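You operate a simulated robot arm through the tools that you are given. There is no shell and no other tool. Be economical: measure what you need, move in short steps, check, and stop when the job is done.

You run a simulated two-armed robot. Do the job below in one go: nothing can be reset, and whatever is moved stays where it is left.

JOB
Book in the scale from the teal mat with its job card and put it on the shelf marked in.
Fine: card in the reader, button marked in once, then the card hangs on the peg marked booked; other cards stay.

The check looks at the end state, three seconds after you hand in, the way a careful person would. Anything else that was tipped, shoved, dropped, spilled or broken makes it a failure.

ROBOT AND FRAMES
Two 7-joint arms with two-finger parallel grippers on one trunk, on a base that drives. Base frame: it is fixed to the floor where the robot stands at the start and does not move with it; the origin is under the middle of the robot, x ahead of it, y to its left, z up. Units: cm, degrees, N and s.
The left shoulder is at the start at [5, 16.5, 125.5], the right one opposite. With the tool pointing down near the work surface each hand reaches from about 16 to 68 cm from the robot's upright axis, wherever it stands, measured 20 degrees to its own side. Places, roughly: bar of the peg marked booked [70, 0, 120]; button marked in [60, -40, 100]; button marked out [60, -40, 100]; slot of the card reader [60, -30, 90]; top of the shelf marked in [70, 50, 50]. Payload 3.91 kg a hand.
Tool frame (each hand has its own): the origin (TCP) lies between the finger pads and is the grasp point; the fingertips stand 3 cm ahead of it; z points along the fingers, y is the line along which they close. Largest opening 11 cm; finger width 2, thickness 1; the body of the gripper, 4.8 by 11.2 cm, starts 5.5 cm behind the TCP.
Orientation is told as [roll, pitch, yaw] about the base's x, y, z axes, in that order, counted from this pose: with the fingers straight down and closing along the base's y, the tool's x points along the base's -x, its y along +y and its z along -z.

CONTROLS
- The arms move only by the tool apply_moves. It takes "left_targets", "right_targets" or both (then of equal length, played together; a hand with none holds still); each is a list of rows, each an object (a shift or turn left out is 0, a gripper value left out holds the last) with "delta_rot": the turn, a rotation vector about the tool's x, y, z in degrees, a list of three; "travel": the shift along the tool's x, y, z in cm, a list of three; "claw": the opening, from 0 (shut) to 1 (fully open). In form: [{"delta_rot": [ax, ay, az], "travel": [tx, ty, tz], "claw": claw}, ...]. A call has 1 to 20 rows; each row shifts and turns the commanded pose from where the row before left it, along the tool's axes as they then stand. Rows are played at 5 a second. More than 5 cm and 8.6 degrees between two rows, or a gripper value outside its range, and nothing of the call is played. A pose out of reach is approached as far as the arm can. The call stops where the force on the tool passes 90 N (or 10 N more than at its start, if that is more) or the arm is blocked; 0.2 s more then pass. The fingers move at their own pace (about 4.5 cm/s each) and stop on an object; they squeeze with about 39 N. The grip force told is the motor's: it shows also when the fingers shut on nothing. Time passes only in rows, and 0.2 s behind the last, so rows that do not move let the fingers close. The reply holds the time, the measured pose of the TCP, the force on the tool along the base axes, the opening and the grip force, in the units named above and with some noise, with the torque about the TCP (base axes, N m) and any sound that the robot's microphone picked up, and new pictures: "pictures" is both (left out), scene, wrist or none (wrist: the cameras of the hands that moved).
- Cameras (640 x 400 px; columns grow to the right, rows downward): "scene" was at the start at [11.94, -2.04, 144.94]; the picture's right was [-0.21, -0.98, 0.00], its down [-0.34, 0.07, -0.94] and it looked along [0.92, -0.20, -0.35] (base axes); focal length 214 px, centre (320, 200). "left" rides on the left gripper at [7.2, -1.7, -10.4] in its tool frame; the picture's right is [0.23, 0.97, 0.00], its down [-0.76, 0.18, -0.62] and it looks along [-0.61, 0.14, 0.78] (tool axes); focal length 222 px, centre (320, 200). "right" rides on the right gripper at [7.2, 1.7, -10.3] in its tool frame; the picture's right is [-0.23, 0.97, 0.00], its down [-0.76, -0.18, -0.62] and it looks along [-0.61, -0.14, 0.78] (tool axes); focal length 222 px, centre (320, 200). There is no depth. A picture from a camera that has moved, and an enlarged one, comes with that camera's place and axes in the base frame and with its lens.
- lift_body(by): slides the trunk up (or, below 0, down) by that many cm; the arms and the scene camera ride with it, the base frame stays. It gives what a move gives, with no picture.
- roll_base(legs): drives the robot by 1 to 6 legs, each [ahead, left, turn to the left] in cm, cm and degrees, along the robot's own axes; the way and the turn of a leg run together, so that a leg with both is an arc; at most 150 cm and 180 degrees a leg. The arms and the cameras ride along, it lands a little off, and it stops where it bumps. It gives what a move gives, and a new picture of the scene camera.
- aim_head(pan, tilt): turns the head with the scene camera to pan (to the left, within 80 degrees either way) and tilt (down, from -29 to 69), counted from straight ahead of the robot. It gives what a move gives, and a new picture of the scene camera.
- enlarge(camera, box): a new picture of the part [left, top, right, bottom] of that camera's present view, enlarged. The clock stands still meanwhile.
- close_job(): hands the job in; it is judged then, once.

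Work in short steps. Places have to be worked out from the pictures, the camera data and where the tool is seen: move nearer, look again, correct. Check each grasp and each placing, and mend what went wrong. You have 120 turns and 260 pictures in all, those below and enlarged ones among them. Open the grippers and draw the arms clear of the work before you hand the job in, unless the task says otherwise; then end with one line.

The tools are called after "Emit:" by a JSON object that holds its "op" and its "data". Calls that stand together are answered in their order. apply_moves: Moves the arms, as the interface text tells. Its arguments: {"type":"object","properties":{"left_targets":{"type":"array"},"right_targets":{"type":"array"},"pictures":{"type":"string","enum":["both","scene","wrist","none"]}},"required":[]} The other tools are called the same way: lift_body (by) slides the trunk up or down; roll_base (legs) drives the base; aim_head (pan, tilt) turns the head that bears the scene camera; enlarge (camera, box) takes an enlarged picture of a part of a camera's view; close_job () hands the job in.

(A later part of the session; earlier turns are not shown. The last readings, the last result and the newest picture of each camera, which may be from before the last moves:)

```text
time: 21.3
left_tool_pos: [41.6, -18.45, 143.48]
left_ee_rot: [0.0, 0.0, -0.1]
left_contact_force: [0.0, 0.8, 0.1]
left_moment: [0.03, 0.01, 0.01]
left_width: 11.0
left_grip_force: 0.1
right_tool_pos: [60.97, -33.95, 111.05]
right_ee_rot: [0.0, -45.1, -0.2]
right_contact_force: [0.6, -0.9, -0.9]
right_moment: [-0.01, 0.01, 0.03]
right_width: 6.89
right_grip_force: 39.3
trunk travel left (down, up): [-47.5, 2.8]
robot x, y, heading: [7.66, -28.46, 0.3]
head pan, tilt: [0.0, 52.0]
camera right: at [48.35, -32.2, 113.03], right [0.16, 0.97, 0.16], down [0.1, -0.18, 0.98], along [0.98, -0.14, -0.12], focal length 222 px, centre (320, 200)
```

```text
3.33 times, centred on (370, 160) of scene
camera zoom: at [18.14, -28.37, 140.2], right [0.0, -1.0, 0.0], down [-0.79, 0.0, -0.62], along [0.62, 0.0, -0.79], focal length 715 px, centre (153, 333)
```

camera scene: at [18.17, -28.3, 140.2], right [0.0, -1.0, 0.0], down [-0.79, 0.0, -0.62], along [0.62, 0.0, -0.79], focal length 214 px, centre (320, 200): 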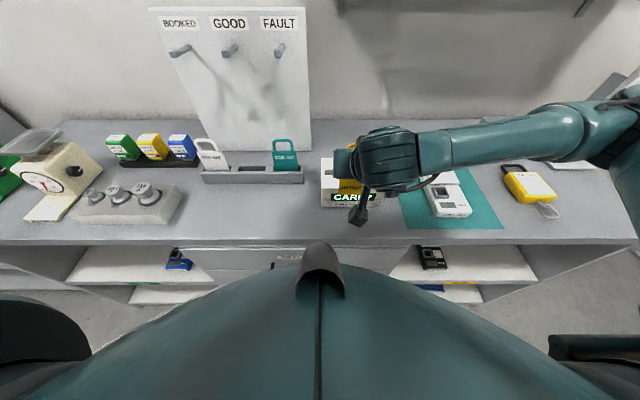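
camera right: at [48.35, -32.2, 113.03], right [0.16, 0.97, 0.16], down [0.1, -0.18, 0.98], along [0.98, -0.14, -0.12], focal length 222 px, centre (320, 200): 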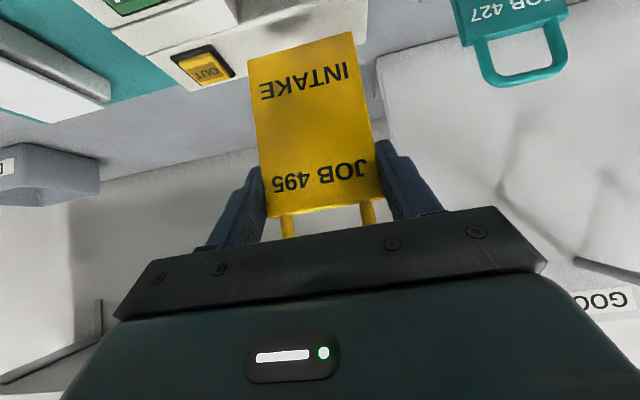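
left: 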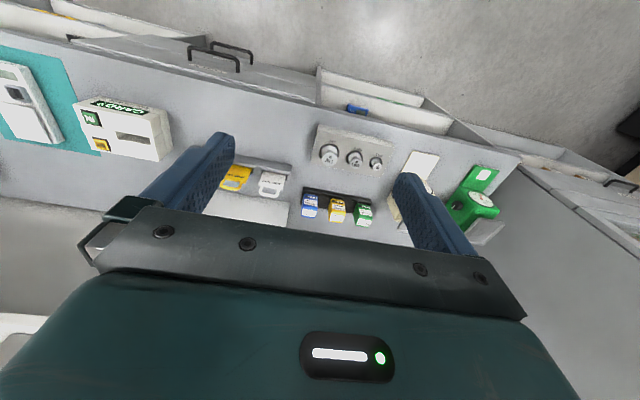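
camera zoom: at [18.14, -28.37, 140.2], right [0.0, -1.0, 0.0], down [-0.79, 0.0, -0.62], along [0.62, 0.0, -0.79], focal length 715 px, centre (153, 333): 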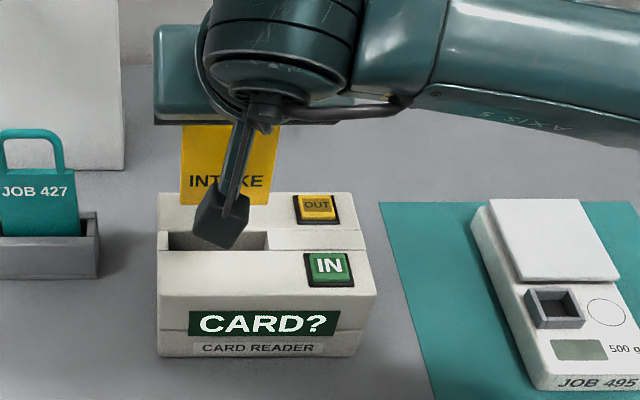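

The card lines up with the slot apart from a 0.2 cm shift in y. I'll lower it to the slot mouth.

Emit:
{"op": "apply_moves", "data": {"right_targets": [{"travel": [1.06, 0.2, 1.06]}, {"travel": [1.06, 0, 1.06]}, {"travel": [0.71, 0, 0.71]}, {}], "pictures": "wrist"}}

Emit:
{"op": "enlarge", "data": {"camera": "scene", "box": [300, 120, 420, 210]}}

```text
time: 22.3
left_tool_pos: [41.28, -18.21, 143.64]
left_ee_rot: [-0.1, -0.2, -0.1]
left_contact_force: [0.8, 0.0, 0.7]
left_moment: [0.0, 0.01, 0.03]
left_width: 11.0
left_grip_force: 0.1
right_tool_pos: [60.92, -33.53, 107.8]
right_ee_rot: [0.3, -45.9, -0.3]
right_contact_force: [-0.9, -1.5, 31.4]
right_moment: [-0.43, -0.27, -0.01]
right_width: 6.9
right_grip_force: 38.9
trunk travel left (down, up): [-47.5, 2.8]
robot x, y, heading: [7.94, -28.27, -0.4]
head pan, tilt: [0.0, 52.0]
camera right: at [48.37, -31.97, 109.58], right [0.16, 0.97, 0.17], down [0.08, -0.18, 0.98], along [0.98, -0.14, -0.11], focal length 222 px, centre (320, 200)
```

right: 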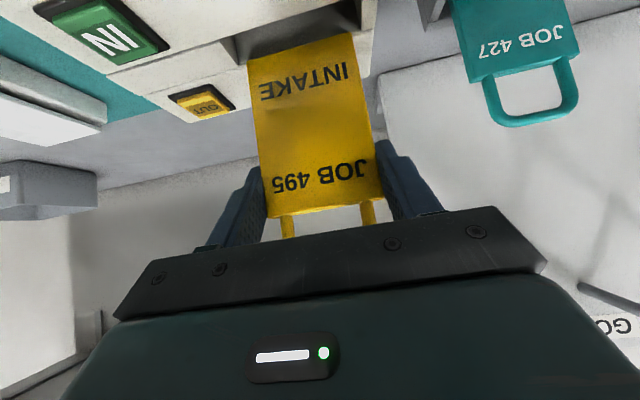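

```text
4.44 times, centred on (360, 165) of scene
camera zoom: at [17.85, -28.3, 140.28], right [0.0, -1.0, 0.0], down [-0.79, 0.0, -0.62], along [0.62, 0.0, -0.79], focal length 953 px, centre (142, 356)
```

zoom: 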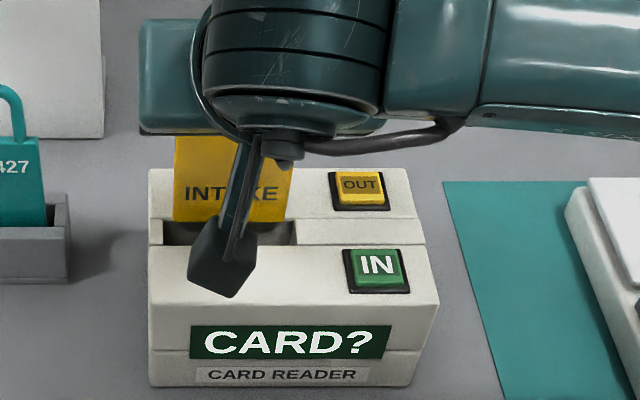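

The card met 31 N at the slot mouth; its bottom looks like it caught the rear rim about 0.7 cm too far back. I'll lift 1 cm, shift -0.7 in x and look again.

Emit:
{"op": "apply_moves", "data": {"right_targets": [{"travel": [-0.71, 0, -0.71]}, {"travel": [0.5, 0, -0.5]}, {}], "pictures": "none"}}

Emit:
{"op": "enlarge", "data": {"camera": "scene", "box": [310, 140, 400, 200]}}

Emit:
{"op": "enlarge", "data": {"camera": "right", "box": [160, 0, 420, 162]}}

```text
time: 23.1
left_tool_pos: [41.51, -18.18, 143.3]
left_ee_rot: [-0.1, 0.1, -0.1]
left_contact_force: [0.8, -0.6, -0.6]
left_moment: [0.01, -0.02, 0.0]
left_width: 11.01
left_grip_force: 0.0
right_tool_pos: [60.07, -33.68, 108.05]
right_ee_rot: [-0.1, -44.9, 0.0]
right_contact_force: [0.4, 0.8, -0.5]
right_moment: [0.0, 0.02, -0.01]
right_width: 6.86
right_grip_force: 38.6
trunk travel left (down, up): [-47.5, 2.8]
robot x, y, heading: [7.93, -28.51, -0.0]
head pan, tilt: [0.0, 52.0]
```

```text
6.67 times, centred on (355, 170) of scene
camera zoom: at [18.18, -28.3, 140.18], right [0.0, -1.0, 0.0], down [-0.79, 0.0, -0.62], along [0.62, 0.0, -0.79], focal length 1430 px, centre (87, 400)
```

zoom: 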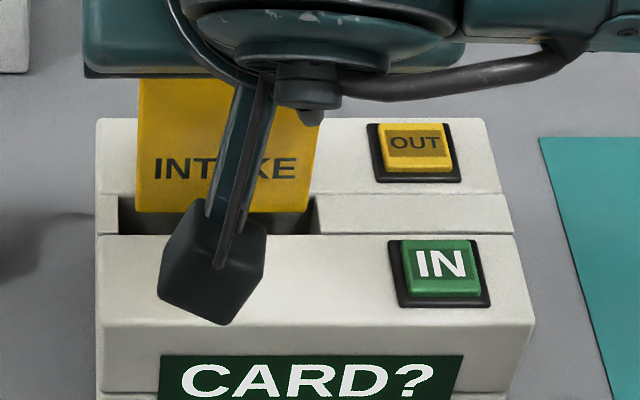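

```text
2.46 times, centred on (290, 81) of right
camera zoom: at [47.63, -32.01, 109.98], right [0.16, 0.97, 0.16], down [0.1, -0.18, 0.98], along [0.98, -0.14, -0.13], focal length 547 px, centre (394, 493)
```

zoom: 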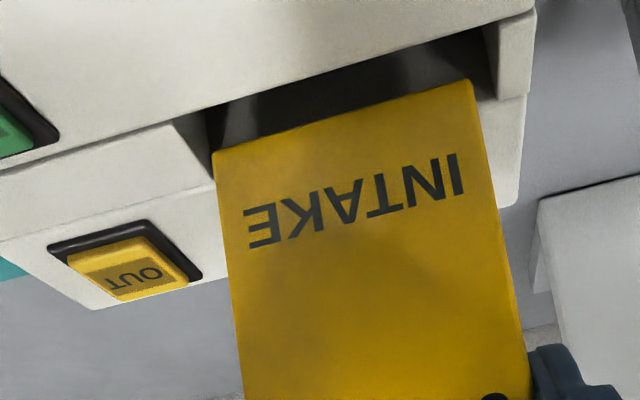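

The contact torque puts the earlier touch 1.1 cm ahead of the TCP, which is the rear rim. With the new x the card spans about 60.1–61.2 inside the 59.8–62.1 slot, so I'll lower again.

Emit:
{"op": "apply_moves", "data": {"right_targets": [{"travel": [0.64, 0, 0.78]}, {"travel": [0.71, 0, 0.71]}, {"travel": [0.71, 0, 0.71]}, {}], "pictures": "wrist"}}

Emit:
{"op": "enlarge", "data": {"camera": "scene", "box": [310, 140, 400, 200]}}

```text
time: 24.1
left_tool_pos: [41.53, -18.29, 143.32]
left_ee_rot: [-0.1, 0.0, -0.1]
left_contact_force: [0.6, 0.1, -0.5]
left_moment: [0.01, -0.04, -0.01]
left_width: 11.0
left_grip_force: 0.1
right_tool_pos: [60.32, -33.67, 105.03]
right_ee_rot: [-0.1, -44.9, -0.1]
right_contact_force: [0.2, -0.8, -1.4]
right_moment: [-0.03, -0.04, -0.05]
right_width: 6.92
right_grip_force: 39.5
trunk travel left (down, up): [-47.5, 2.8]
robot x, y, heading: [8.18, -28.24, -0.2]
head pan, tilt: [0.0, 52.0]
camera right: at [47.74, -31.95, 107.02], right [0.16, 0.97, 0.16], down [0.1, -0.18, 0.98], along [0.98, -0.14, -0.12], focal length 222 px, centre (320, 200)
```

right: 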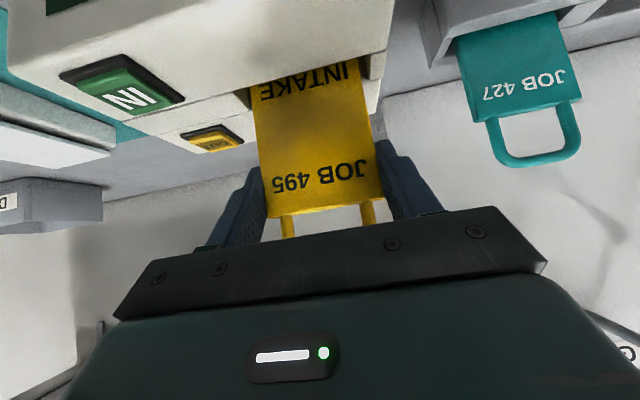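

```text
6.67 times, centred on (355, 170) of scene
camera zoom: at [18.16, -28.3, 140.2], right [0.0, -1.0, 0.0], down [-0.79, 0.0, -0.62], along [0.62, 0.0, -0.79], focal length 1430 px, centre (87, 400)
```

zoom: 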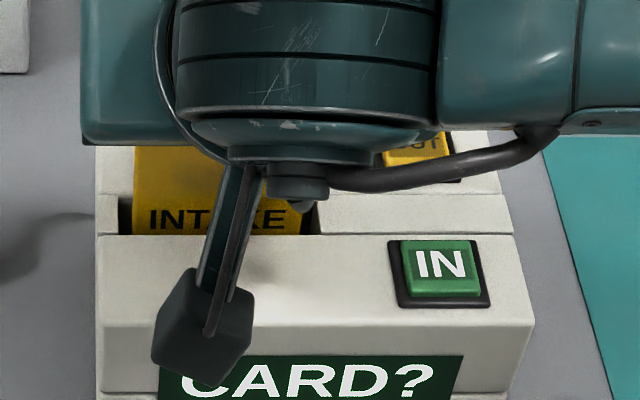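

The card is entering freely, with its bottom about 2 cm down. I'll continue in small steps until it lands.

Emit:
{"op": "apply_moves", "data": {"right_targets": [{"travel": [0.5, 0, 0.5]}, {"travel": [0.5, 0, 0.5]}, {"travel": [0.5, 0, 0.5]}, {"travel": [0.35, 0, 0.35]}, {}], "pictures": "wrist"}}

```text
time: 25.3
left_tool_pos: [41.24, -18.13, 143.57]
left_ee_rot: [-0.1, -0.2, -0.2]
left_contact_force: [-0.5, -0.3, -0.6]
left_moment: [0.03, 0.0, 0.02]
left_width: 11.02
left_grip_force: 0.0
right_tool_pos: [60.34, -33.65, 103.06]
right_ee_rot: [0.3, -46.1, -0.5]
right_contact_force: [-1.3, -2.1, 36.1]
right_moment: [-0.26, -0.08, 0.0]
right_width: 6.91
right_grip_force: 39.2
trunk travel left (down, up): [-47.5, 2.8]
robot x, y, heading: [8.28, -28.07, -0.1]
head pan, tilt: [0.0, 52.0]
camera right: at [47.75, -31.88, 104.91], right [0.16, 0.97, 0.17], down [0.08, -0.18, 0.98], along [0.98, -0.14, -0.11], focal length 222 px, centre (320, 200)
```

right: 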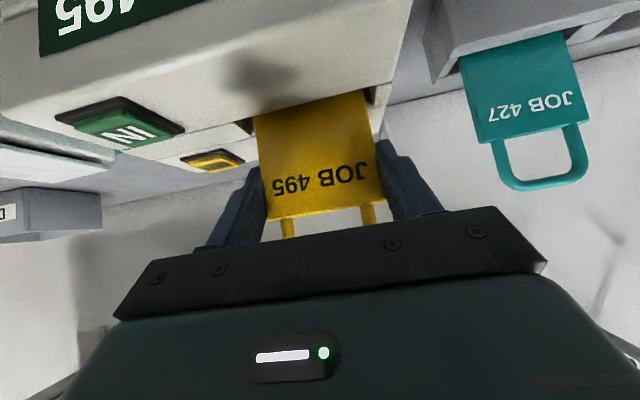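

The card has bottomed out and the reader's display now shows 495. I'll relieve the pressure, release the card and back off along the tool axis.

Emit:
{"op": "apply_moves", "data": {"right_targets": [{"travel": [-0.45, 0, -0.45]}, {"claw": 0.8}, {"claw": 0.8}, {"travel": [0, 0, -3]}, {"travel": [0, 0, -3]}, {"travel": [0, 0, -3]}, {"travel": [0, 0, -3]}, {}]}}

Emit:
{"op": "enlarge", "data": {"camera": "scene", "box": [310, 130, 430, 210]}}

```text
time: 27.1
left_tool_pos: [41.56, -18.08, 143.38]
left_ee_rot: [0.0, 0.0, -0.1]
left_contact_force: [-0.9, 0.8, 0.2]
left_moment: [0.0, 0.02, -0.04]
left_width: 10.99
left_grip_force: 0.1
right_tool_pos: [51.63, -33.63, 111.56]
right_ee_rot: [0.0, -45.0, -0.1]
right_contact_force: [-0.3, -0.9, -0.5]
right_moment: [-0.02, -0.03, -0.02]
right_width: 8.78
right_grip_force: 0.0
trunk travel left (down, up): [-47.5, 2.8]
robot x, y, heading: [7.89, -28.14, -0.0]
head pan, tilt: [0.0, 52.0]
camera scene: at [18.19, -28.31, 140.19], right [0.0, -1.0, 0.0], down [-0.79, 0.0, -0.62], along [0.62, 0.0, -0.79], focal length 214 px, centre (320, 200)
camera right: at [39.16, -31.9, 113.53], right [0.16, 0.97, 0.16], down [0.1, -0.18, 0.98], along [0.98, -0.14, -0.12], focal length 222 px, centre (320, 200)
```

scene: 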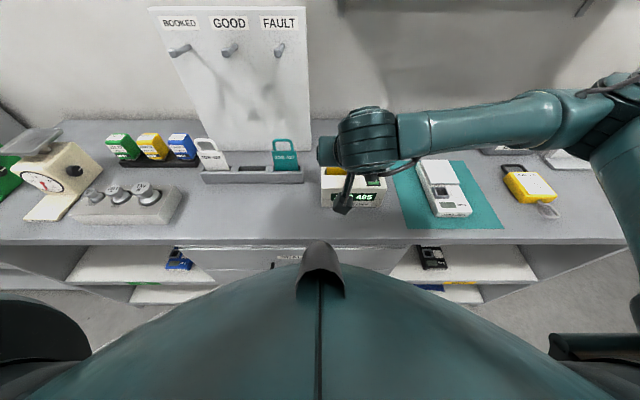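
right: 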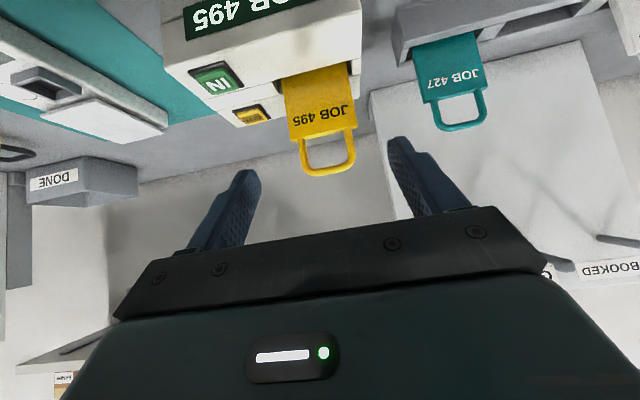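

```text
5.00 times, centred on (370, 170) of scene
camera zoom: at [18.19, -28.31, 140.19], right [0.0, -1.0, 0.0], down [-0.79, 0.0, -0.62], along [0.62, 0.0, -0.79], focal length 1072 px, centre (70, 350)
```

zoom: 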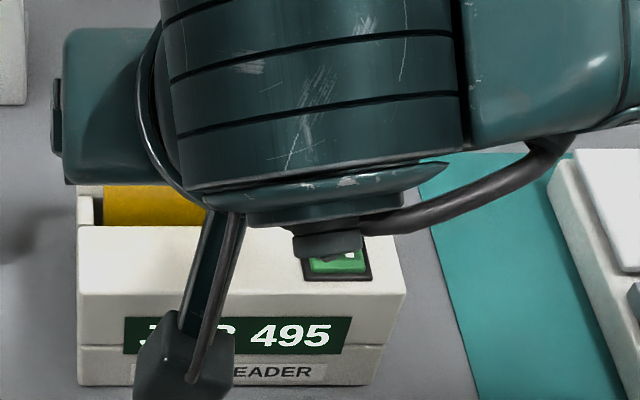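

The card stands in the reader and the display shows JOB 495. I'll shut the fingers and hover the tip over the IN button.

Emit:
{"op": "apply_moves", "data": {"right_targets": [{"claw": 0, "travel": [0, -2.9, 0]}, {"travel": [0, -2.9, 0]}, {"travel": [0, -2.9, 0]}, {"travel": [0.64, 0, 2.47]}, {"travel": [0.64, 0, 2.47]}, {"travel": [0.64, 0, 2.47]}, {}]}}

Emit:
{"op": "enlarge", "data": {"camera": "left", "box": [120, 60, 320, 185]}}

Emit:
{"op": "enlarge", "data": {"camera": "right", "box": [180, 60, 460, 235]}}

```text
time: 28.7
left_tool_pos: [41.54, -18.26, 143.48]
left_ee_rot: [-0.1, 0.1, -0.1]
left_contact_force: [0.2, -0.5, 0.2]
left_moment: [0.01, 0.02, -0.02]
left_width: 11.0
left_grip_force: 0.0
right_tool_pos: [55.6, -42.43, 104.85]
right_ee_rot: [0.0, -45.0, -0.1]
right_contact_force: [-0.1, -0.3, 0.9]
right_moment: [0.0, -0.02, 0.0]
right_width: 0.0
right_grip_force: 37.4
trunk travel left (down, up): [-47.5, 2.8]
robot x, y, heading: [8.15, -28.05, -0.1]
head pan, tilt: [0.0, 52.0]
camera scene: at [18.14, -28.3, 140.2], right [0.0, -1.0, 0.0], down [-0.79, 0.0, -0.62], along [0.62, 0.0, -0.79], focal length 214 px, centre (320, 200)
camera right: at [43.1, -40.68, 106.86], right [0.16, 0.97, 0.16], down [0.1, -0.18, 0.98], along [0.98, -0.14, -0.12], focal length 222 px, centre (320, 200)
```

scene: 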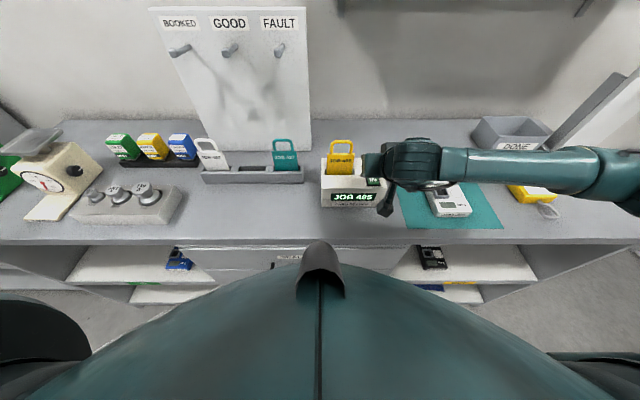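
right: 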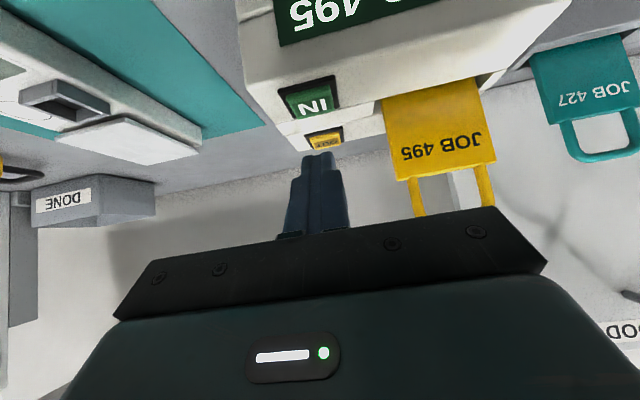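

```text
3.20 times, centred on (220, 122) of left
camera zoom: at [34.46, -19.97, 153.85], right [-0.23, 0.97, 0.0], down [0.76, 0.18, 0.62], along [0.61, 0.14, -0.78], focal length 711 px, centre (640, 448)
```

zoom: 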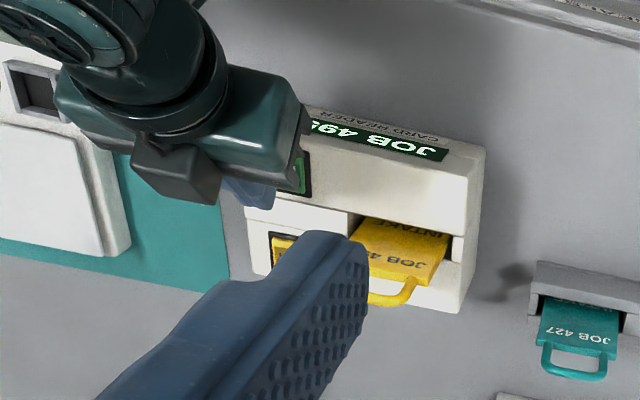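

```text
2.29 times, centred on (320, 148) of right
camera zoom: at [43.1, -40.68, 106.86], right [0.16, 0.97, 0.16], down [0.1, -0.18, 0.98], along [0.98, -0.14, -0.12], focal length 508 px, centre (320, 320)
```

zoom: 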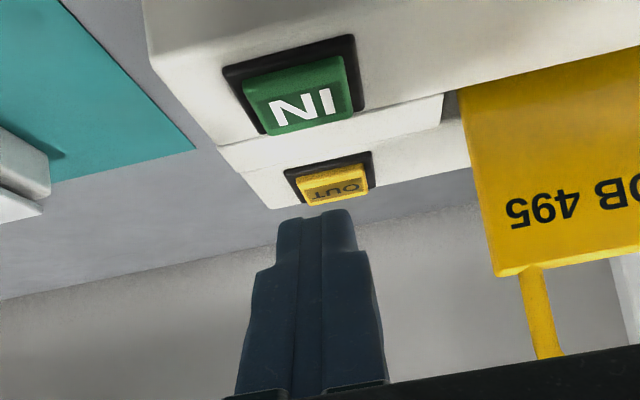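

The button is centred near (56.8, -42.2), and the tip's lowest corner is at about (57.0, -42.4, 102.0). I'll lower 2.4 cm, then creep down.

Emit:
{"op": "apply_moves", "data": {"right_targets": [{"travel": [0.57, 0.15, 0.57]}, {"travel": [0.57, 0, 0.57]}, {"travel": [0.57, 0, 0.57]}, {}], "pictures": "none"}}

Emit:
{"op": "enlarge", "data": {"camera": "right", "box": [180, 20, 460, 195]}}

```text
time: 29.7
left_tool_pos: [41.53, -18.14, 143.4]
left_ee_rot: [-0.1, 0.0, 0.0]
left_contact_force: [-1.7, 0.9, 0.0]
left_moment: [-0.01, 0.0, -0.02]
left_width: 11.01
left_grip_force: 0.0
right_tool_pos: [55.7, -42.2, 102.54]
right_ee_rot: [0.0, -44.9, -0.1]
right_contact_force: [0.9, 0.3, 0.1]
right_moment: [0.0, 0.03, 0.02]
right_width: 0.0
right_grip_force: 37.8
trunk travel left (down, up): [-47.5, 2.8]
robot x, y, heading: [8.36, -27.72, -0.1]
head pan, tilt: [0.0, 52.0]
```

```text
2.29 times, centred on (320, 108) of right
camera zoom: at [43.08, -40.49, 104.41], right [0.16, 0.97, 0.16], down [0.1, -0.18, 0.98], along [0.98, -0.14, -0.12], focal length 508 px, centre (320, 411)
```

zoom: 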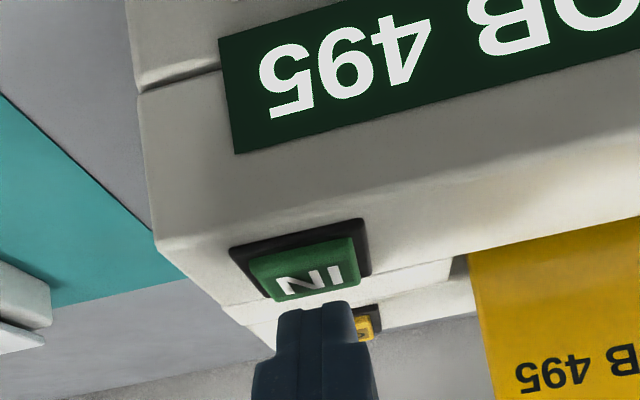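

The tip is just above the button, so I'll creep down 0.5 cm.

Emit:
{"op": "apply_moves", "data": {"right_targets": [{"travel": [0.18, 0, 0.18]}, {"travel": [0.18, 0, 0.18]}], "pictures": "none"}}

```text
time: 30.3
left_tool_pos: [41.58, -18.2, 143.47]
left_ee_rot: [-0.1, 0.0, -0.1]
left_contact_force: [0.1, -0.1, -0.1]
left_moment: [-0.01, 0.0, 0.01]
left_width: 11.02
left_grip_force: 0.1
right_tool_pos: [55.76, -42.3, 102.07]
right_ee_rot: [0.0, -45.1, -0.1]
right_contact_force: [0.0, 0.6, 0.1]
right_moment: [-0.01, -0.02, 0.04]
right_width: 0.02
right_grip_force: 37.5
trunk travel left (down, up): [-47.5, 2.8]
robot x, y, heading: [7.98, -28.41, -0.2]
head pan, tilt: [0.0, 52.0]
```

No contact yet; another 0.3 cm.

Emit:
{"op": "apply_moves", "data": {"right_targets": [{"travel": [0.21, 0, 0.21]}], "pictures": "none"}}

Emit:
{"op": "enlarge", "data": {"camera": "right", "box": [180, 20, 460, 195]}}

```text
time: 30.7
left_tool_pos: [41.52, -18.24, 143.41]
left_ee_rot: [0.1, 0.0, -0.1]
left_contact_force: [-0.8, 0.4, -0.7]
left_moment: [0.0, 0.0, 0.0]
left_width: 11.02
left_grip_force: 0.1
right_tool_pos: [55.68, -42.27, 101.87]
right_ee_rot: [-0.1, -45.1, -0.1]
right_contact_force: [-0.1, -0.4, 1.3]
right_moment: [-0.02, -0.04, -0.01]
right_width: 0.0
right_grip_force: 37.9
trunk travel left (down, up): [-47.5, 2.8]
robot x, y, heading: [7.92, -27.61, 0.1]
head pan, tilt: [0.0, 52.0]
heard: click
```

```text
2.29 times, centred on (320, 108) of right
camera zoom: at [43.11, -40.5, 103.69], right [0.16, 0.97, 0.16], down [0.1, -0.18, 0.98], along [0.98, -0.14, -0.12], focal length 508 px, centre (320, 411)
```

zoom: 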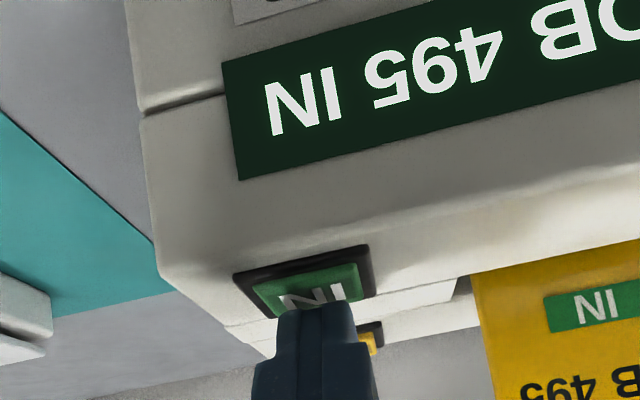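

A click was heard, the display shows "JOB 495 IN" and the card is stamped IN. I'll lift off straight up and pull back, then study the pegs.

Emit:
{"op": "apply_moves", "data": {"right_targets": [{"travel": [-1.5, 0, -1.5]}, {"travel": [-2, 0, -2]}, {"travel": [-2, 0, -2]}, {"travel": [1, 0, -3]}, {"travel": [1, 0, -3], "claw": 0.8}, {}]}}

Emit:
{"op": "enlarge", "data": {"camera": "scene", "box": [140, 0, 320, 160]}}

Emit:
{"op": "enlarge", "data": {"camera": "left", "box": [0, 0, 640, 400]}}

```text
time: 32.1
left_tool_pos: [41.58, -18.2, 143.37]
left_ee_rot: [0.0, -0.1, -0.1]
left_contact_force: [0.3, 1.0, 0.0]
left_moment: [0.02, -0.02, -0.03]
left_width: 11.01
left_grip_force: 0.1
right_tool_pos: [49.94, -42.3, 112.31]
right_ee_rot: [-0.1, -45.0, -0.1]
right_contact_force: [-0.7, -0.6, -0.5]
right_moment: [0.0, -0.01, -0.01]
right_width: 5.05
right_grip_force: 0.0
trunk travel left (down, up): [-47.5, 2.8]
robot x, y, heading: [7.65, -28.24, -0.1]
head pan, tilt: [0.0, 52.0]
camera scene: at [18.19, -28.31, 140.19], right [0.0, -1.0, 0.0], down [-0.79, 0.0, -0.62], along [0.62, 0.0, -0.79], focal length 214 px, centre (320, 200)
camera right: at [37.44, -40.51, 114.29], right [0.16, 0.97, 0.16], down [0.1, -0.18, 0.98], along [0.98, -0.14, -0.12], focal length 222 px, centre (320, 200)
```

scene: 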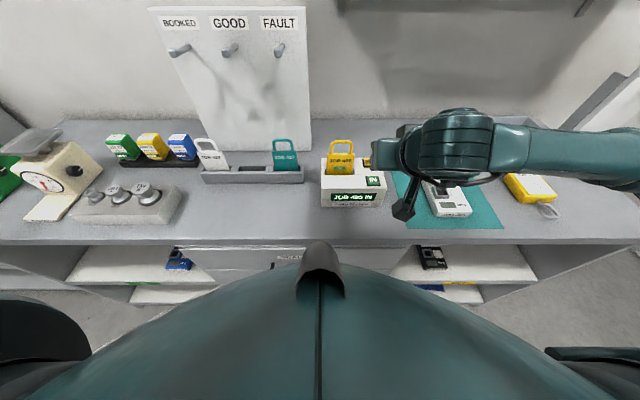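
right: 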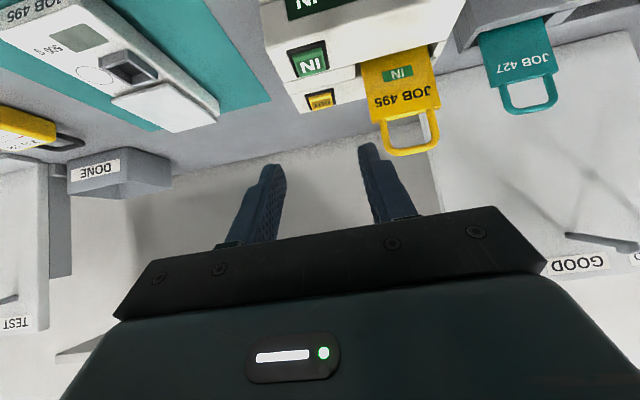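

```text
2.50 times, centred on (230, 80) of scene
camera zoom: at [18.19, -28.31, 140.19], right [0.0, -1.0, 0.0], down [-0.79, 0.0, -0.62], along [0.62, 0.0, -0.79], focal length 536 px, centre (545, 500)
```

zoom: 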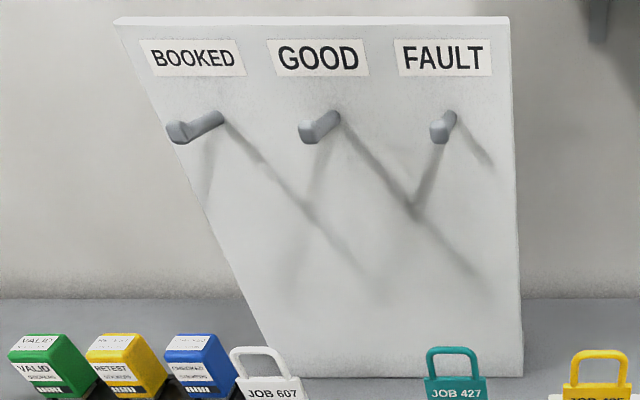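

```text
1.00 times, centred on (320, 200) of left (not enlarged: the box is as wide or as high as the picture)
camera zoom: at [34.52, -19.99, 153.84], right [-0.23, 0.97, 0.0], down [0.76, 0.18, 0.62], along [0.61, 0.14, -0.78], focal length 222 px, centre (320, 200)
```

zoom: 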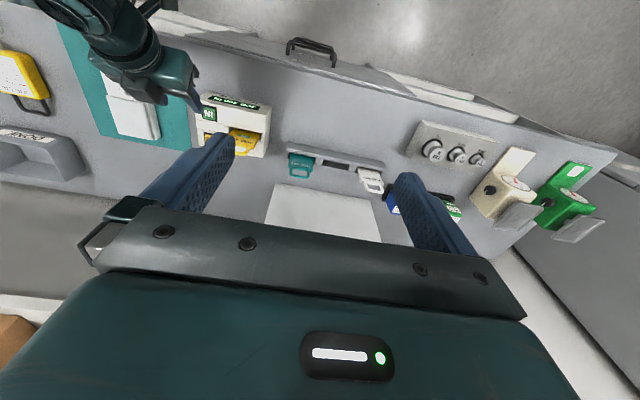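

Triangulating the BOOKED peg gives its root at (79.5, 3.0, 122.2) and its tip at (71.4, 3.1, 123.4), so it is 8 cm long with a slightly upturned tip. A flatter grip (pitch -70) will pass under the peg, so I'll re-orient and move to a standoff in front of the card.

Emit:
{"op": "apply_moves", "data": {"right_targets": [{"delta_rot": [0, -6.25, 0], "claw": 0.84}, {"delta_rot": [0, -6.25, 0]}, {"delta_rot": [0, -6.25, 0]}, {"delta_rot": [0, -6.25, 0]}, {"travel": [0, 4.3, 0]}, {"travel": [0, 4.3, 0]}, {}]}}

Emit:
{"op": "enlarge", "data": {"camera": "scene", "box": [310, 130, 400, 190]}}

```text
time: 33.7
left_tool_pos: [41.54, -18.22, 143.39]
left_ee_rot: [0.1, 0.0, -0.2]
left_contact_force: [0.8, -0.1, 0.1]
left_moment: [0.03, 0.01, 0.0]
left_width: 11.02
left_grip_force: 0.1
right_tool_pos: [50.25, -32.89, 111.91]
right_ee_rot: [0.2, -70.0, -0.4]
right_contact_force: [0.1, 0.1, -0.2]
right_moment: [0.01, 0.01, 0.02]
right_width: 9.22
right_grip_force: 0.1
right hand out of reach, approached as far as the arm can: row 4
trunk travel left (down, up): [-47.5, 2.8]
robot x, y, heading: [7.69, -28.01, -0.2]
head pan, tilt: [0.0, 52.0]
camera scene: at [18.17, -28.4, 140.2], right [0.0, -1.0, 0.0], down [-0.79, 0.0, -0.62], along [0.62, 0.0, -0.79], focal length 214 px, centre (320, 200)
camera right: at [37.9, -31.15, 108.44], right [0.08, 0.97, 0.21], down [-0.33, -0.18, 0.93], along [0.94, -0.14, 0.3], focal length 222 px, centre (320, 200)
```

scene: 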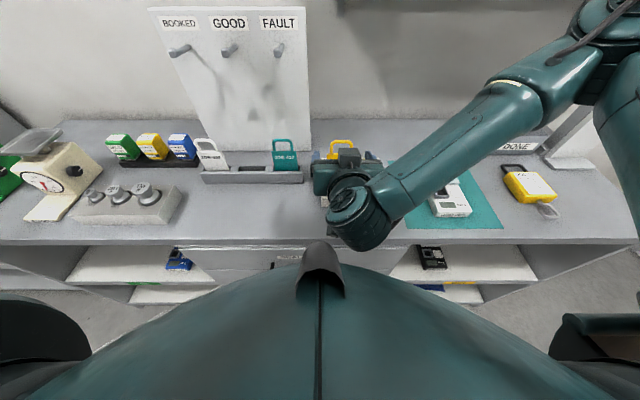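
right: 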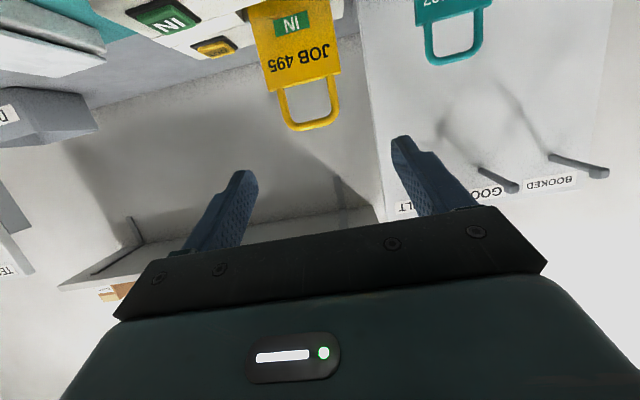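

```text
6.67 times, centred on (355, 160) of scene
camera zoom: at [18.17, -28.4, 140.2], right [0.0, -1.0, 0.0], down [-0.79, 0.0, -0.62], along [0.62, 0.0, -0.79], focal length 1430 px, centre (87, 467)
```

zoom: 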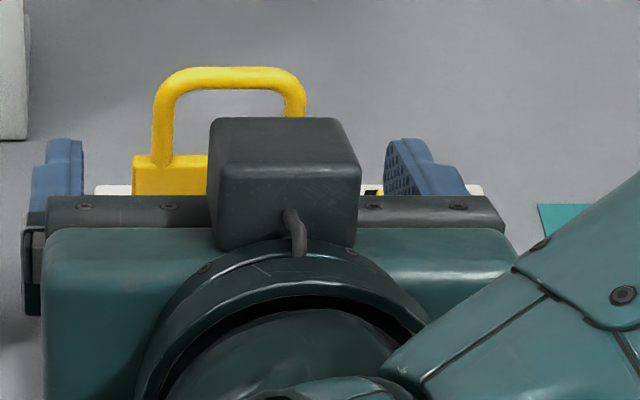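

The arm changed configuration to elbow up, and a sensor block now sits on top of the gripper. I'll check its clearance with the left wrist camera.

Emit:
{"op": "enlarge", "data": {"camera": "left", "box": [0, 0, 320, 200]}}

```text
2.00 times, centred on (160, 100) of left
camera zoom: at [34.5, -20.08, 153.85], right [-0.23, 0.97, 0.0], down [0.76, 0.18, 0.62], along [0.61, 0.14, -0.78], focal length 444 px, centre (640, 400)
```

zoom: 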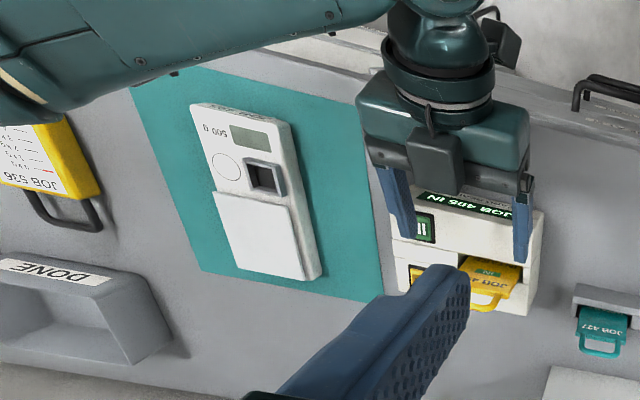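

The block is a small gripper-mounted box about 6 cm behind and 6 cm above the TCP, which leaves over 1 cm to the peg. I'll lower to the grasp standoff.

Emit:
{"op": "apply_moves", "data": {"right_targets": [{"travel": [2.57, 0, 1.28]}, {"travel": [2.57, 0, 1.28]}, {}], "pictures": "wrist"}}

```text
time: 34.5
left_tool_pos: [41.62, -18.22, 143.46]
left_ee_rot: [0.1, 0.0, -0.2]
left_contact_force: [-0.5, -0.8, -0.6]
left_moment: [0.02, 0.0, 0.01]
left_width: 11.01
left_grip_force: 0.0
right_tool_pos: [50.8, -32.78, 106.22]
right_ee_rot: [0.1, -69.9, -0.2]
right_contact_force: [0.2, -0.1, -0.1]
right_moment: [0.04, 0.02, -0.01]
right_width: 9.24
right_grip_force: 0.0
trunk travel left (down, up): [-47.5, 2.8]
robot x, y, heading: [7.73, -28.21, -0.1]
head pan, tilt: [0.0, 52.0]
camera right: at [38.51, -31.04, 102.82], right [0.08, 0.97, 0.21], down [-0.33, -0.18, 0.93], along [0.94, -0.14, 0.3], focal length 222 px, centre (320, 200)
```

right: 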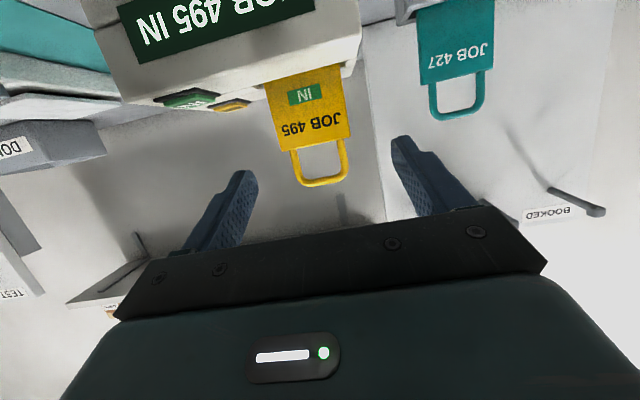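

y reads -32.8, so I'll shift -0.85 and advance 9.9 cm along the tool axis around the card.

Emit:
{"op": "apply_moves", "data": {"right_targets": [{"travel": [0, -0.85, 0]}, {"travel": [0, 0, 3.3]}, {"travel": [0, 0, 3.3]}, {"travel": [0, 0, 3.3]}, {}], "pictures": "wrist"}}

Emit:
{"op": "enlarge", "data": {"camera": "left", "box": [140, 60, 320, 172]}}

```text
time: 35.7
left_tool_pos: [41.56, -18.08, 143.53]
left_ee_rot: [0.0, 0.0, -0.1]
left_contact_force: [-0.5, -0.8, -0.5]
left_moment: [-0.02, 0.01, 0.02]
left_width: 11.01
left_grip_force: 0.0
right_tool_pos: [60.1, -33.58, 102.93]
right_ee_rot: [0.1, -70.1, 0.0]
right_contact_force: [1.0, -0.5, 0.4]
right_moment: [-0.01, -0.02, 0.0]
right_width: 9.25
right_grip_force: 0.0
trunk travel left (down, up): [-47.5, 2.8]
robot x, y, heading: [7.67, -28.17, -0.4]
head pan, tilt: [0.0, 52.0]
camera right: at [47.83, -31.91, 99.46], right [0.08, 0.97, 0.21], down [-0.33, -0.18, 0.93], along [0.94, -0.14, 0.3], focal length 222 px, centre (320, 200)
```

right: 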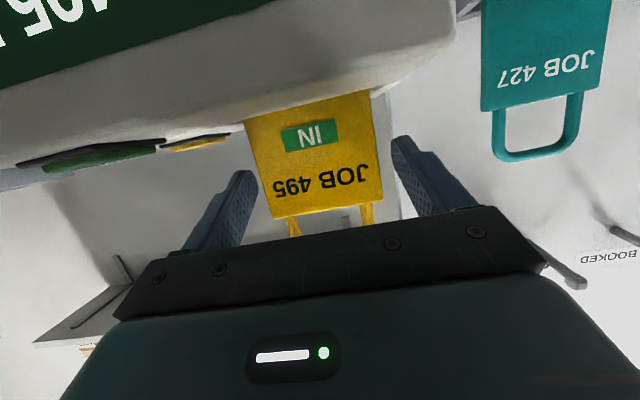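

```text
3.56 times, centred on (230, 116) of left
camera zoom: at [34.46, -19.99, 153.85], right [-0.23, 0.97, 0.0], down [0.76, 0.18, 0.62], along [0.61, 0.14, -0.78], focal length 790 px, centre (640, 499)
```

zoom: 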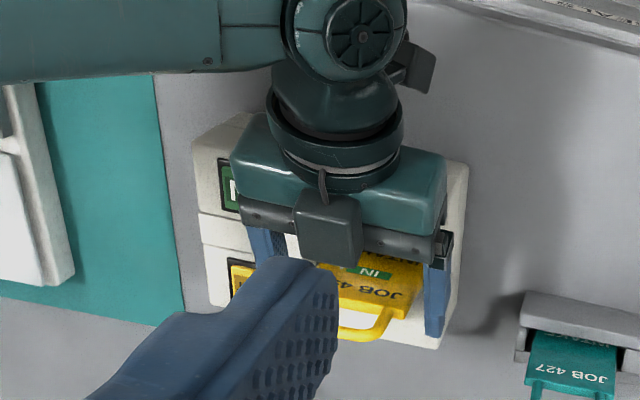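

The pads straddle the upper body, whose top is at z≈104.2. Closing the gripper.

Emit:
{"op": "apply_moves", "data": {"right_targets": [{"claw": 0.5}, {"claw": 0.3}, {"claw": 0.3}, {"claw": 0.3}], "pictures": "none"}}

Emit:
{"op": "apply_moves", "data": {"right_targets": [{"travel": [-1.88, 0, -0.68]}, {"travel": [-1.88, 0, -0.68]}, {"travel": [-1.88, 0, -0.68]}, {"travel": [-1.88, 0, -0.68]}, {}]}}

```text
time: 36.7
left_tool_pos: [41.58, -18.24, 143.35]
left_ee_rot: [-0.1, 0.0, -0.1]
left_contact_force: [0.7, 0.2, 0.3]
left_moment: [0.0, 0.0, -0.01]
left_width: 11.01
left_grip_force: 0.0
right_tool_pos: [60.26, -33.66, 102.98]
right_ee_rot: [0.0, -70.0, -0.1]
right_contact_force: [0.1, -0.7, -0.4]
right_moment: [0.01, 0.01, -0.02]
right_width: 6.88
right_grip_force: 39.3
trunk travel left (down, up): [-47.5, 2.8]
robot x, y, heading: [7.91, -28.25, -0.2]
head pan, tilt: [0.0, 52.0]
```

```text
time: 37.9
left_tool_pos: [41.61, -18.16, 143.35]
left_ee_rot: [0.1, 0.0, -0.1]
left_contact_force: [-0.6, 0.1, 0.4]
left_moment: [0.01, 0.0, -0.01]
left_width: 11.02
left_grip_force: 0.1
right_tool_pos: [60.12, -33.67, 110.83]
right_ee_rot: [0.1, -69.9, -0.1]
right_contact_force: [0.8, -0.4, -1.0]
right_moment: [0.0, 0.0, -0.03]
right_width: 6.88
right_grip_force: 38.8
trunk travel left (down, up): [-47.5, 2.8]
robot x, y, heading: [7.76, -28.26, 0.0]
head pan, tilt: [0.0, 52.0]
camera scene: at [18.18, -28.3, 140.19], right [0.0, -1.0, 0.0], down [-0.79, 0.0, -0.62], along [0.62, 0.0, -0.79], focal length 214 px, centre (320, 200)
camera right: at [47.85, -31.93, 107.41], right [0.08, 0.97, 0.21], down [-0.33, -0.18, 0.93], along [0.94, -0.14, 0.3], focal length 222 px, centre (320, 200)
```

scene: 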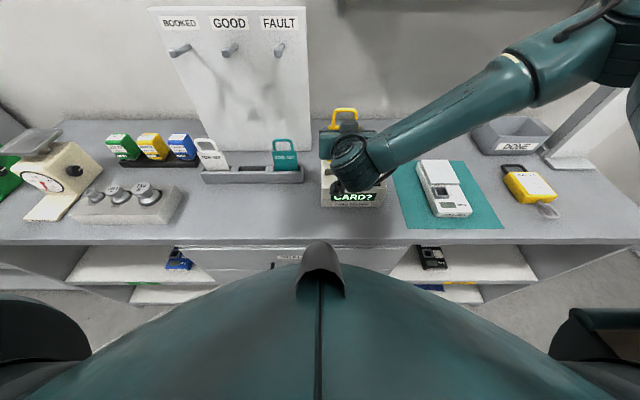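
right: 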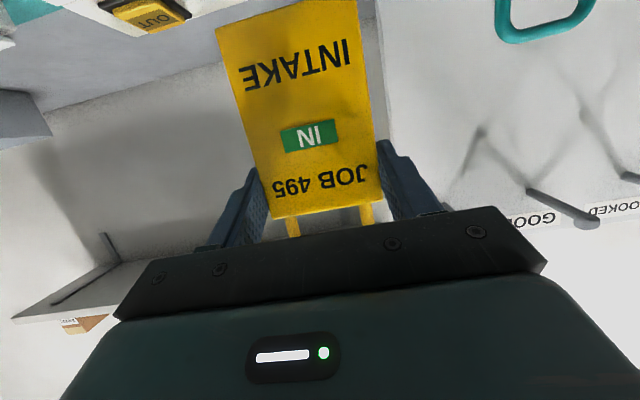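

The card is out and reads INTAKE with the IN stamp. I'll back the base 10 cm and shift it 36 cm left, so the hand ends up in front of the BOOKED peg.

Emit:
{"op": "roll_base", "data": {"legs": [[-10, 0, 0], [0, 36, 0]]}}

```text
time: 42.4
left_tool_pos: [31.62, 17.91, 143.43]
left_ee_rot: [-0.1, 0.0, 0.0]
left_contact_force: [-0.5, -0.2, -0.9]
left_moment: [-0.02, -0.02, 0.01]
left_width: 10.99
left_grip_force: 0.1
right_tool_pos: [50.18, 2.48, 110.78]
right_ee_rot: [0.1, -69.9, 0.1]
right_contact_force: [0.5, -0.3, -0.6]
right_moment: [0.02, 0.0, 0.0]
right_width: 6.89
right_grip_force: 39.2
trunk travel left (down, up): [-47.5, 2.8]
robot x, y, heading: [-2.0, 7.84, -0.2]
head pan, tilt: [0.0, 52.0]
camera scene: at [8.23, 7.71, 140.2], right [0.0, -1.0, 0.0], down [-0.79, 0.0, -0.62], along [0.62, 0.0, -0.79], focal length 214 px, centre (320, 200)
```

scene: 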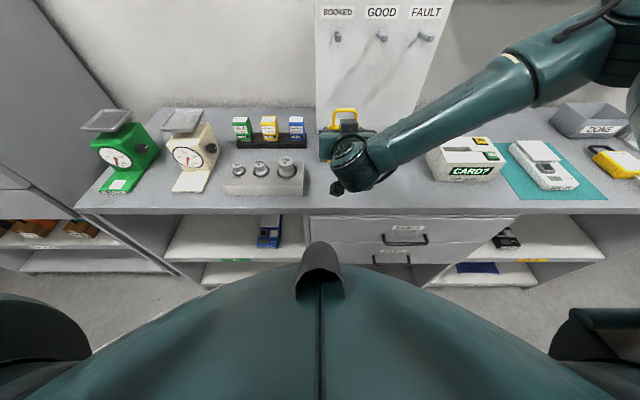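

I'll raise the hand to peg height (TCP z≈120.3), then drive ahead 10 cm and look at the pegs.

Emit:
{"op": "apply_moves", "data": {"right_targets": [{"travel": [-2.98, 0.2, -1.08]}, {"travel": [-2.98, 0.2, -1.08]}, {"travel": [-2.98, 0.2, -1.08]}, {}], "pictures": "none"}}

Emit:
{"op": "roll_base", "data": {"legs": [[10, 0, 0]]}}

Emit:
{"op": "aim_head", "data": {"pan": -5, "tilt": 25}}

Emit:
{"op": "enlarge", "data": {"camera": "right", "box": [0, 0, 640, 400]}}

```text
time: 43.4
left_tool_pos: [31.62, 17.79, 143.26]
left_ee_rot: [-0.1, 0.0, 0.1]
left_contact_force: [-0.3, -0.5, 0.6]
left_moment: [0.03, 0.0, -0.02]
left_width: 11.0
left_grip_force: 0.1
right_tool_pos: [50.22, 3.05, 120.34]
right_ee_rot: [-0.1, -70.1, 0.2]
right_contact_force: [0.2, -0.3, -0.2]
right_moment: [0.0, 0.04, -0.03]
right_width: 6.88
right_grip_force: 38.8
trunk travel left (down, up): [-47.5, 2.8]
robot x, y, heading: [-2.0, 7.49, 0.1]
head pan, tilt: [0.0, 52.0]
```

```text
time: 44.5
left_tool_pos: [41.64, 17.92, 143.45]
left_ee_rot: [0.0, 0.0, -0.1]
left_contact_force: [-0.2, 0.8, 0.1]
left_moment: [-0.05, 0.01, -0.02]
left_width: 10.99
left_grip_force: 0.1
right_tool_pos: [60.1, 2.83, 120.18]
right_ee_rot: [0.0, -70.0, -0.1]
right_contact_force: [0.6, 0.4, -1.0]
right_moment: [-0.01, 0.01, -0.01]
right_width: 6.89
right_grip_force: 39.1
trunk travel left (down, up): [-47.5, 2.8]
robot x, y, heading: [8.03, 7.65, -0.3]
head pan, tilt: [0.0, 52.0]
camera scene: at [18.2, 7.68, 140.19], right [0.0, -1.0, 0.0], down [-0.79, 0.0, -0.62], along [0.62, 0.0, -0.79], focal length 214 px, centre (320, 200)
```

scene: 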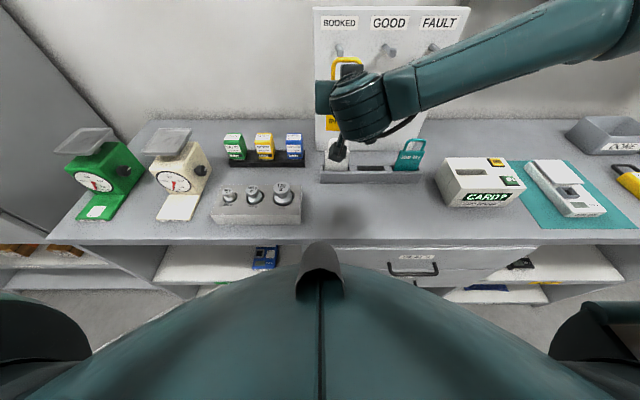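

```text
time: 45.5
left_tool_pos: [41.55, 17.67, 143.48]
left_ee_rot: [-0.1, -0.1, -0.1]
left_contact_force: [-0.4, -0.1, 1.0]
left_moment: [0.01, 0.02, 0.0]
left_width: 11.0
left_grip_force: 0.1
right_tool_pos: [60.0, 3.07, 120.3]
right_ee_rot: [-0.1, -70.0, -0.1]
right_contact_force: [0.2, 0.3, -1.5]
right_moment: [-0.02, 0.0, -0.02]
right_width: 6.86
right_grip_force: 38.9
trunk travel left (down, up): [-47.5, 2.8]
robot x, y, heading: [7.93, 7.94, -0.2]
head pan, tilt: [-5.0, 25.0]
camera scene: at [19.83, 6.87, 144.2], right [-0.09, -1.0, 0.0], down [-0.42, 0.04, -0.91], along [0.9, -0.08, -0.42], focal length 214 px, centre (320, 200)
```

scene: 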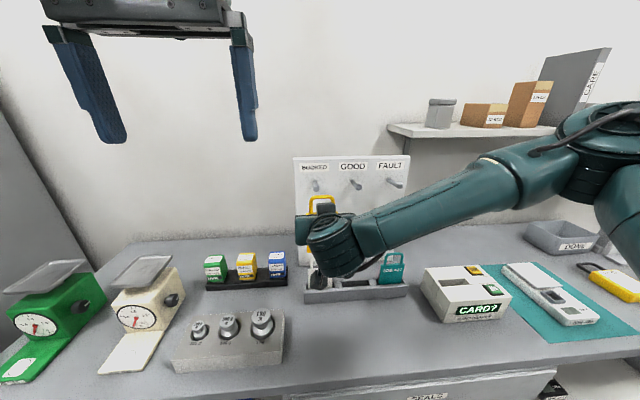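

```text
1.00 times, centred on (320, 200) of right (not enlarged: the box is as wide or as high as the picture)
camera zoom: at [47.82, 4.63, 116.82], right [0.08, 0.97, 0.21], down [-0.33, -0.18, 0.93], along [0.94, -0.14, 0.3], focal length 222 px, centre (320, 200)
```

zoom: 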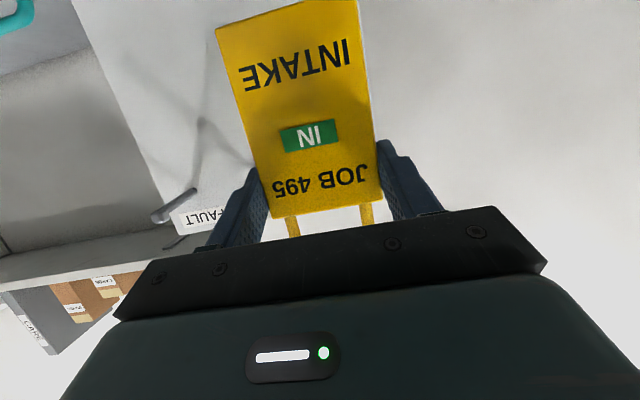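

Let me zoom the head camera on the peg and loop to refine both.

Emit:
{"op": "enlarge", "data": {"camera": "scene", "box": [280, 150, 400, 240]}}

Emit:
{"op": "enlarge", "data": {"camera": "left", "box": [0, 0, 640, 400]}}

```text
4.44 times, centred on (340, 195) of scene
camera zoom: at [19.83, 6.87, 144.2], right [-0.09, -1.0, 0.0], down [-0.42, 0.04, -0.91], along [0.9, -0.08, -0.42], focal length 953 px, centre (231, 222)
```

zoom: 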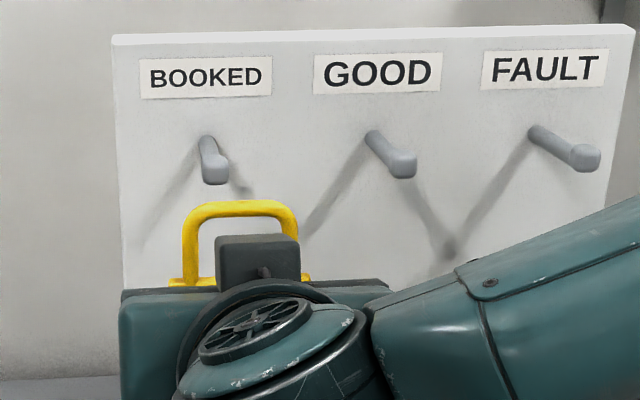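

```text
1.00 times, centred on (320, 200) of left (not enlarged: the box is as wide or as high as the picture)
camera zoom: at [34.47, 16.02, 153.85], right [-0.23, 0.97, 0.0], down [0.76, 0.18, 0.62], along [0.61, 0.14, -0.78], focal length 222 px, centre (320, 200)
```

zoom: 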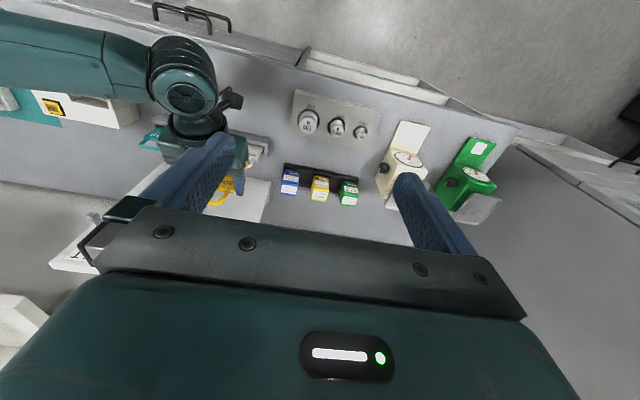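

The peg is at y≈3.3 with its tip centred at z≈123.45. The loop hole spans z 122.0–125.4 and y 0.9–5.0, so they line up. I'll advance 9 cm and recheck just in front of the tip.

Emit:
{"op": "apply_moves", "data": {"right_targets": [{"travel": [-0.97, 0.1, 2.84]}, {"travel": [-0.97, 0.1, 2.84]}, {"travel": [-0.97, 0.1, 2.84]}, {}], "pictures": "wrist"}}

Emit:
{"op": "enlarge", "data": {"camera": "scene", "box": [280, 150, 380, 225]}}

```text
time: 46.5
left_tool_pos: [41.51, 17.81, 143.55]
left_ee_rot: [0.0, 0.1, 0.0]
left_contact_force: [0.1, 0.0, -0.4]
left_moment: [-0.01, -0.03, -0.01]
left_width: 11.0
left_grip_force: 0.1
right_tool_pos: [69.16, 3.23, 120.13]
right_ee_rot: [0.0, -70.0, 0.0]
right_contact_force: [-0.2, 0.0, -0.6]
right_moment: [0.0, -0.01, -0.02]
right_width: 6.88
right_grip_force: 39.5
trunk travel left (down, up): [-47.5, 2.8]
robot x, y, heading: [7.81, 8.21, 0.0]
head pan, tilt: [-5.0, 25.0]
camera right: at [56.87, 4.91, 116.64], right [0.08, 0.97, 0.21], down [-0.33, -0.18, 0.93], along [0.94, -0.14, 0.3], focal length 222 px, centre (320, 200)
```

right: 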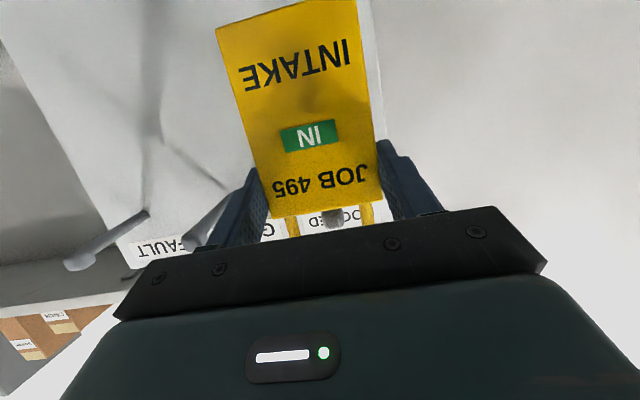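

```text
5.33 times, centred on (330, 188) of scene
camera zoom: at [19.77, 6.87, 144.22], right [-0.09, -1.0, 0.0], down [-0.42, 0.04, -0.91], along [0.9, -0.08, -0.42], focal length 1144 px, centre (267, 267)
```

zoom: 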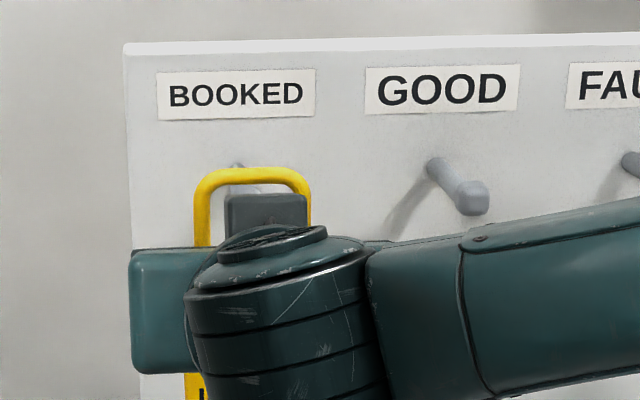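

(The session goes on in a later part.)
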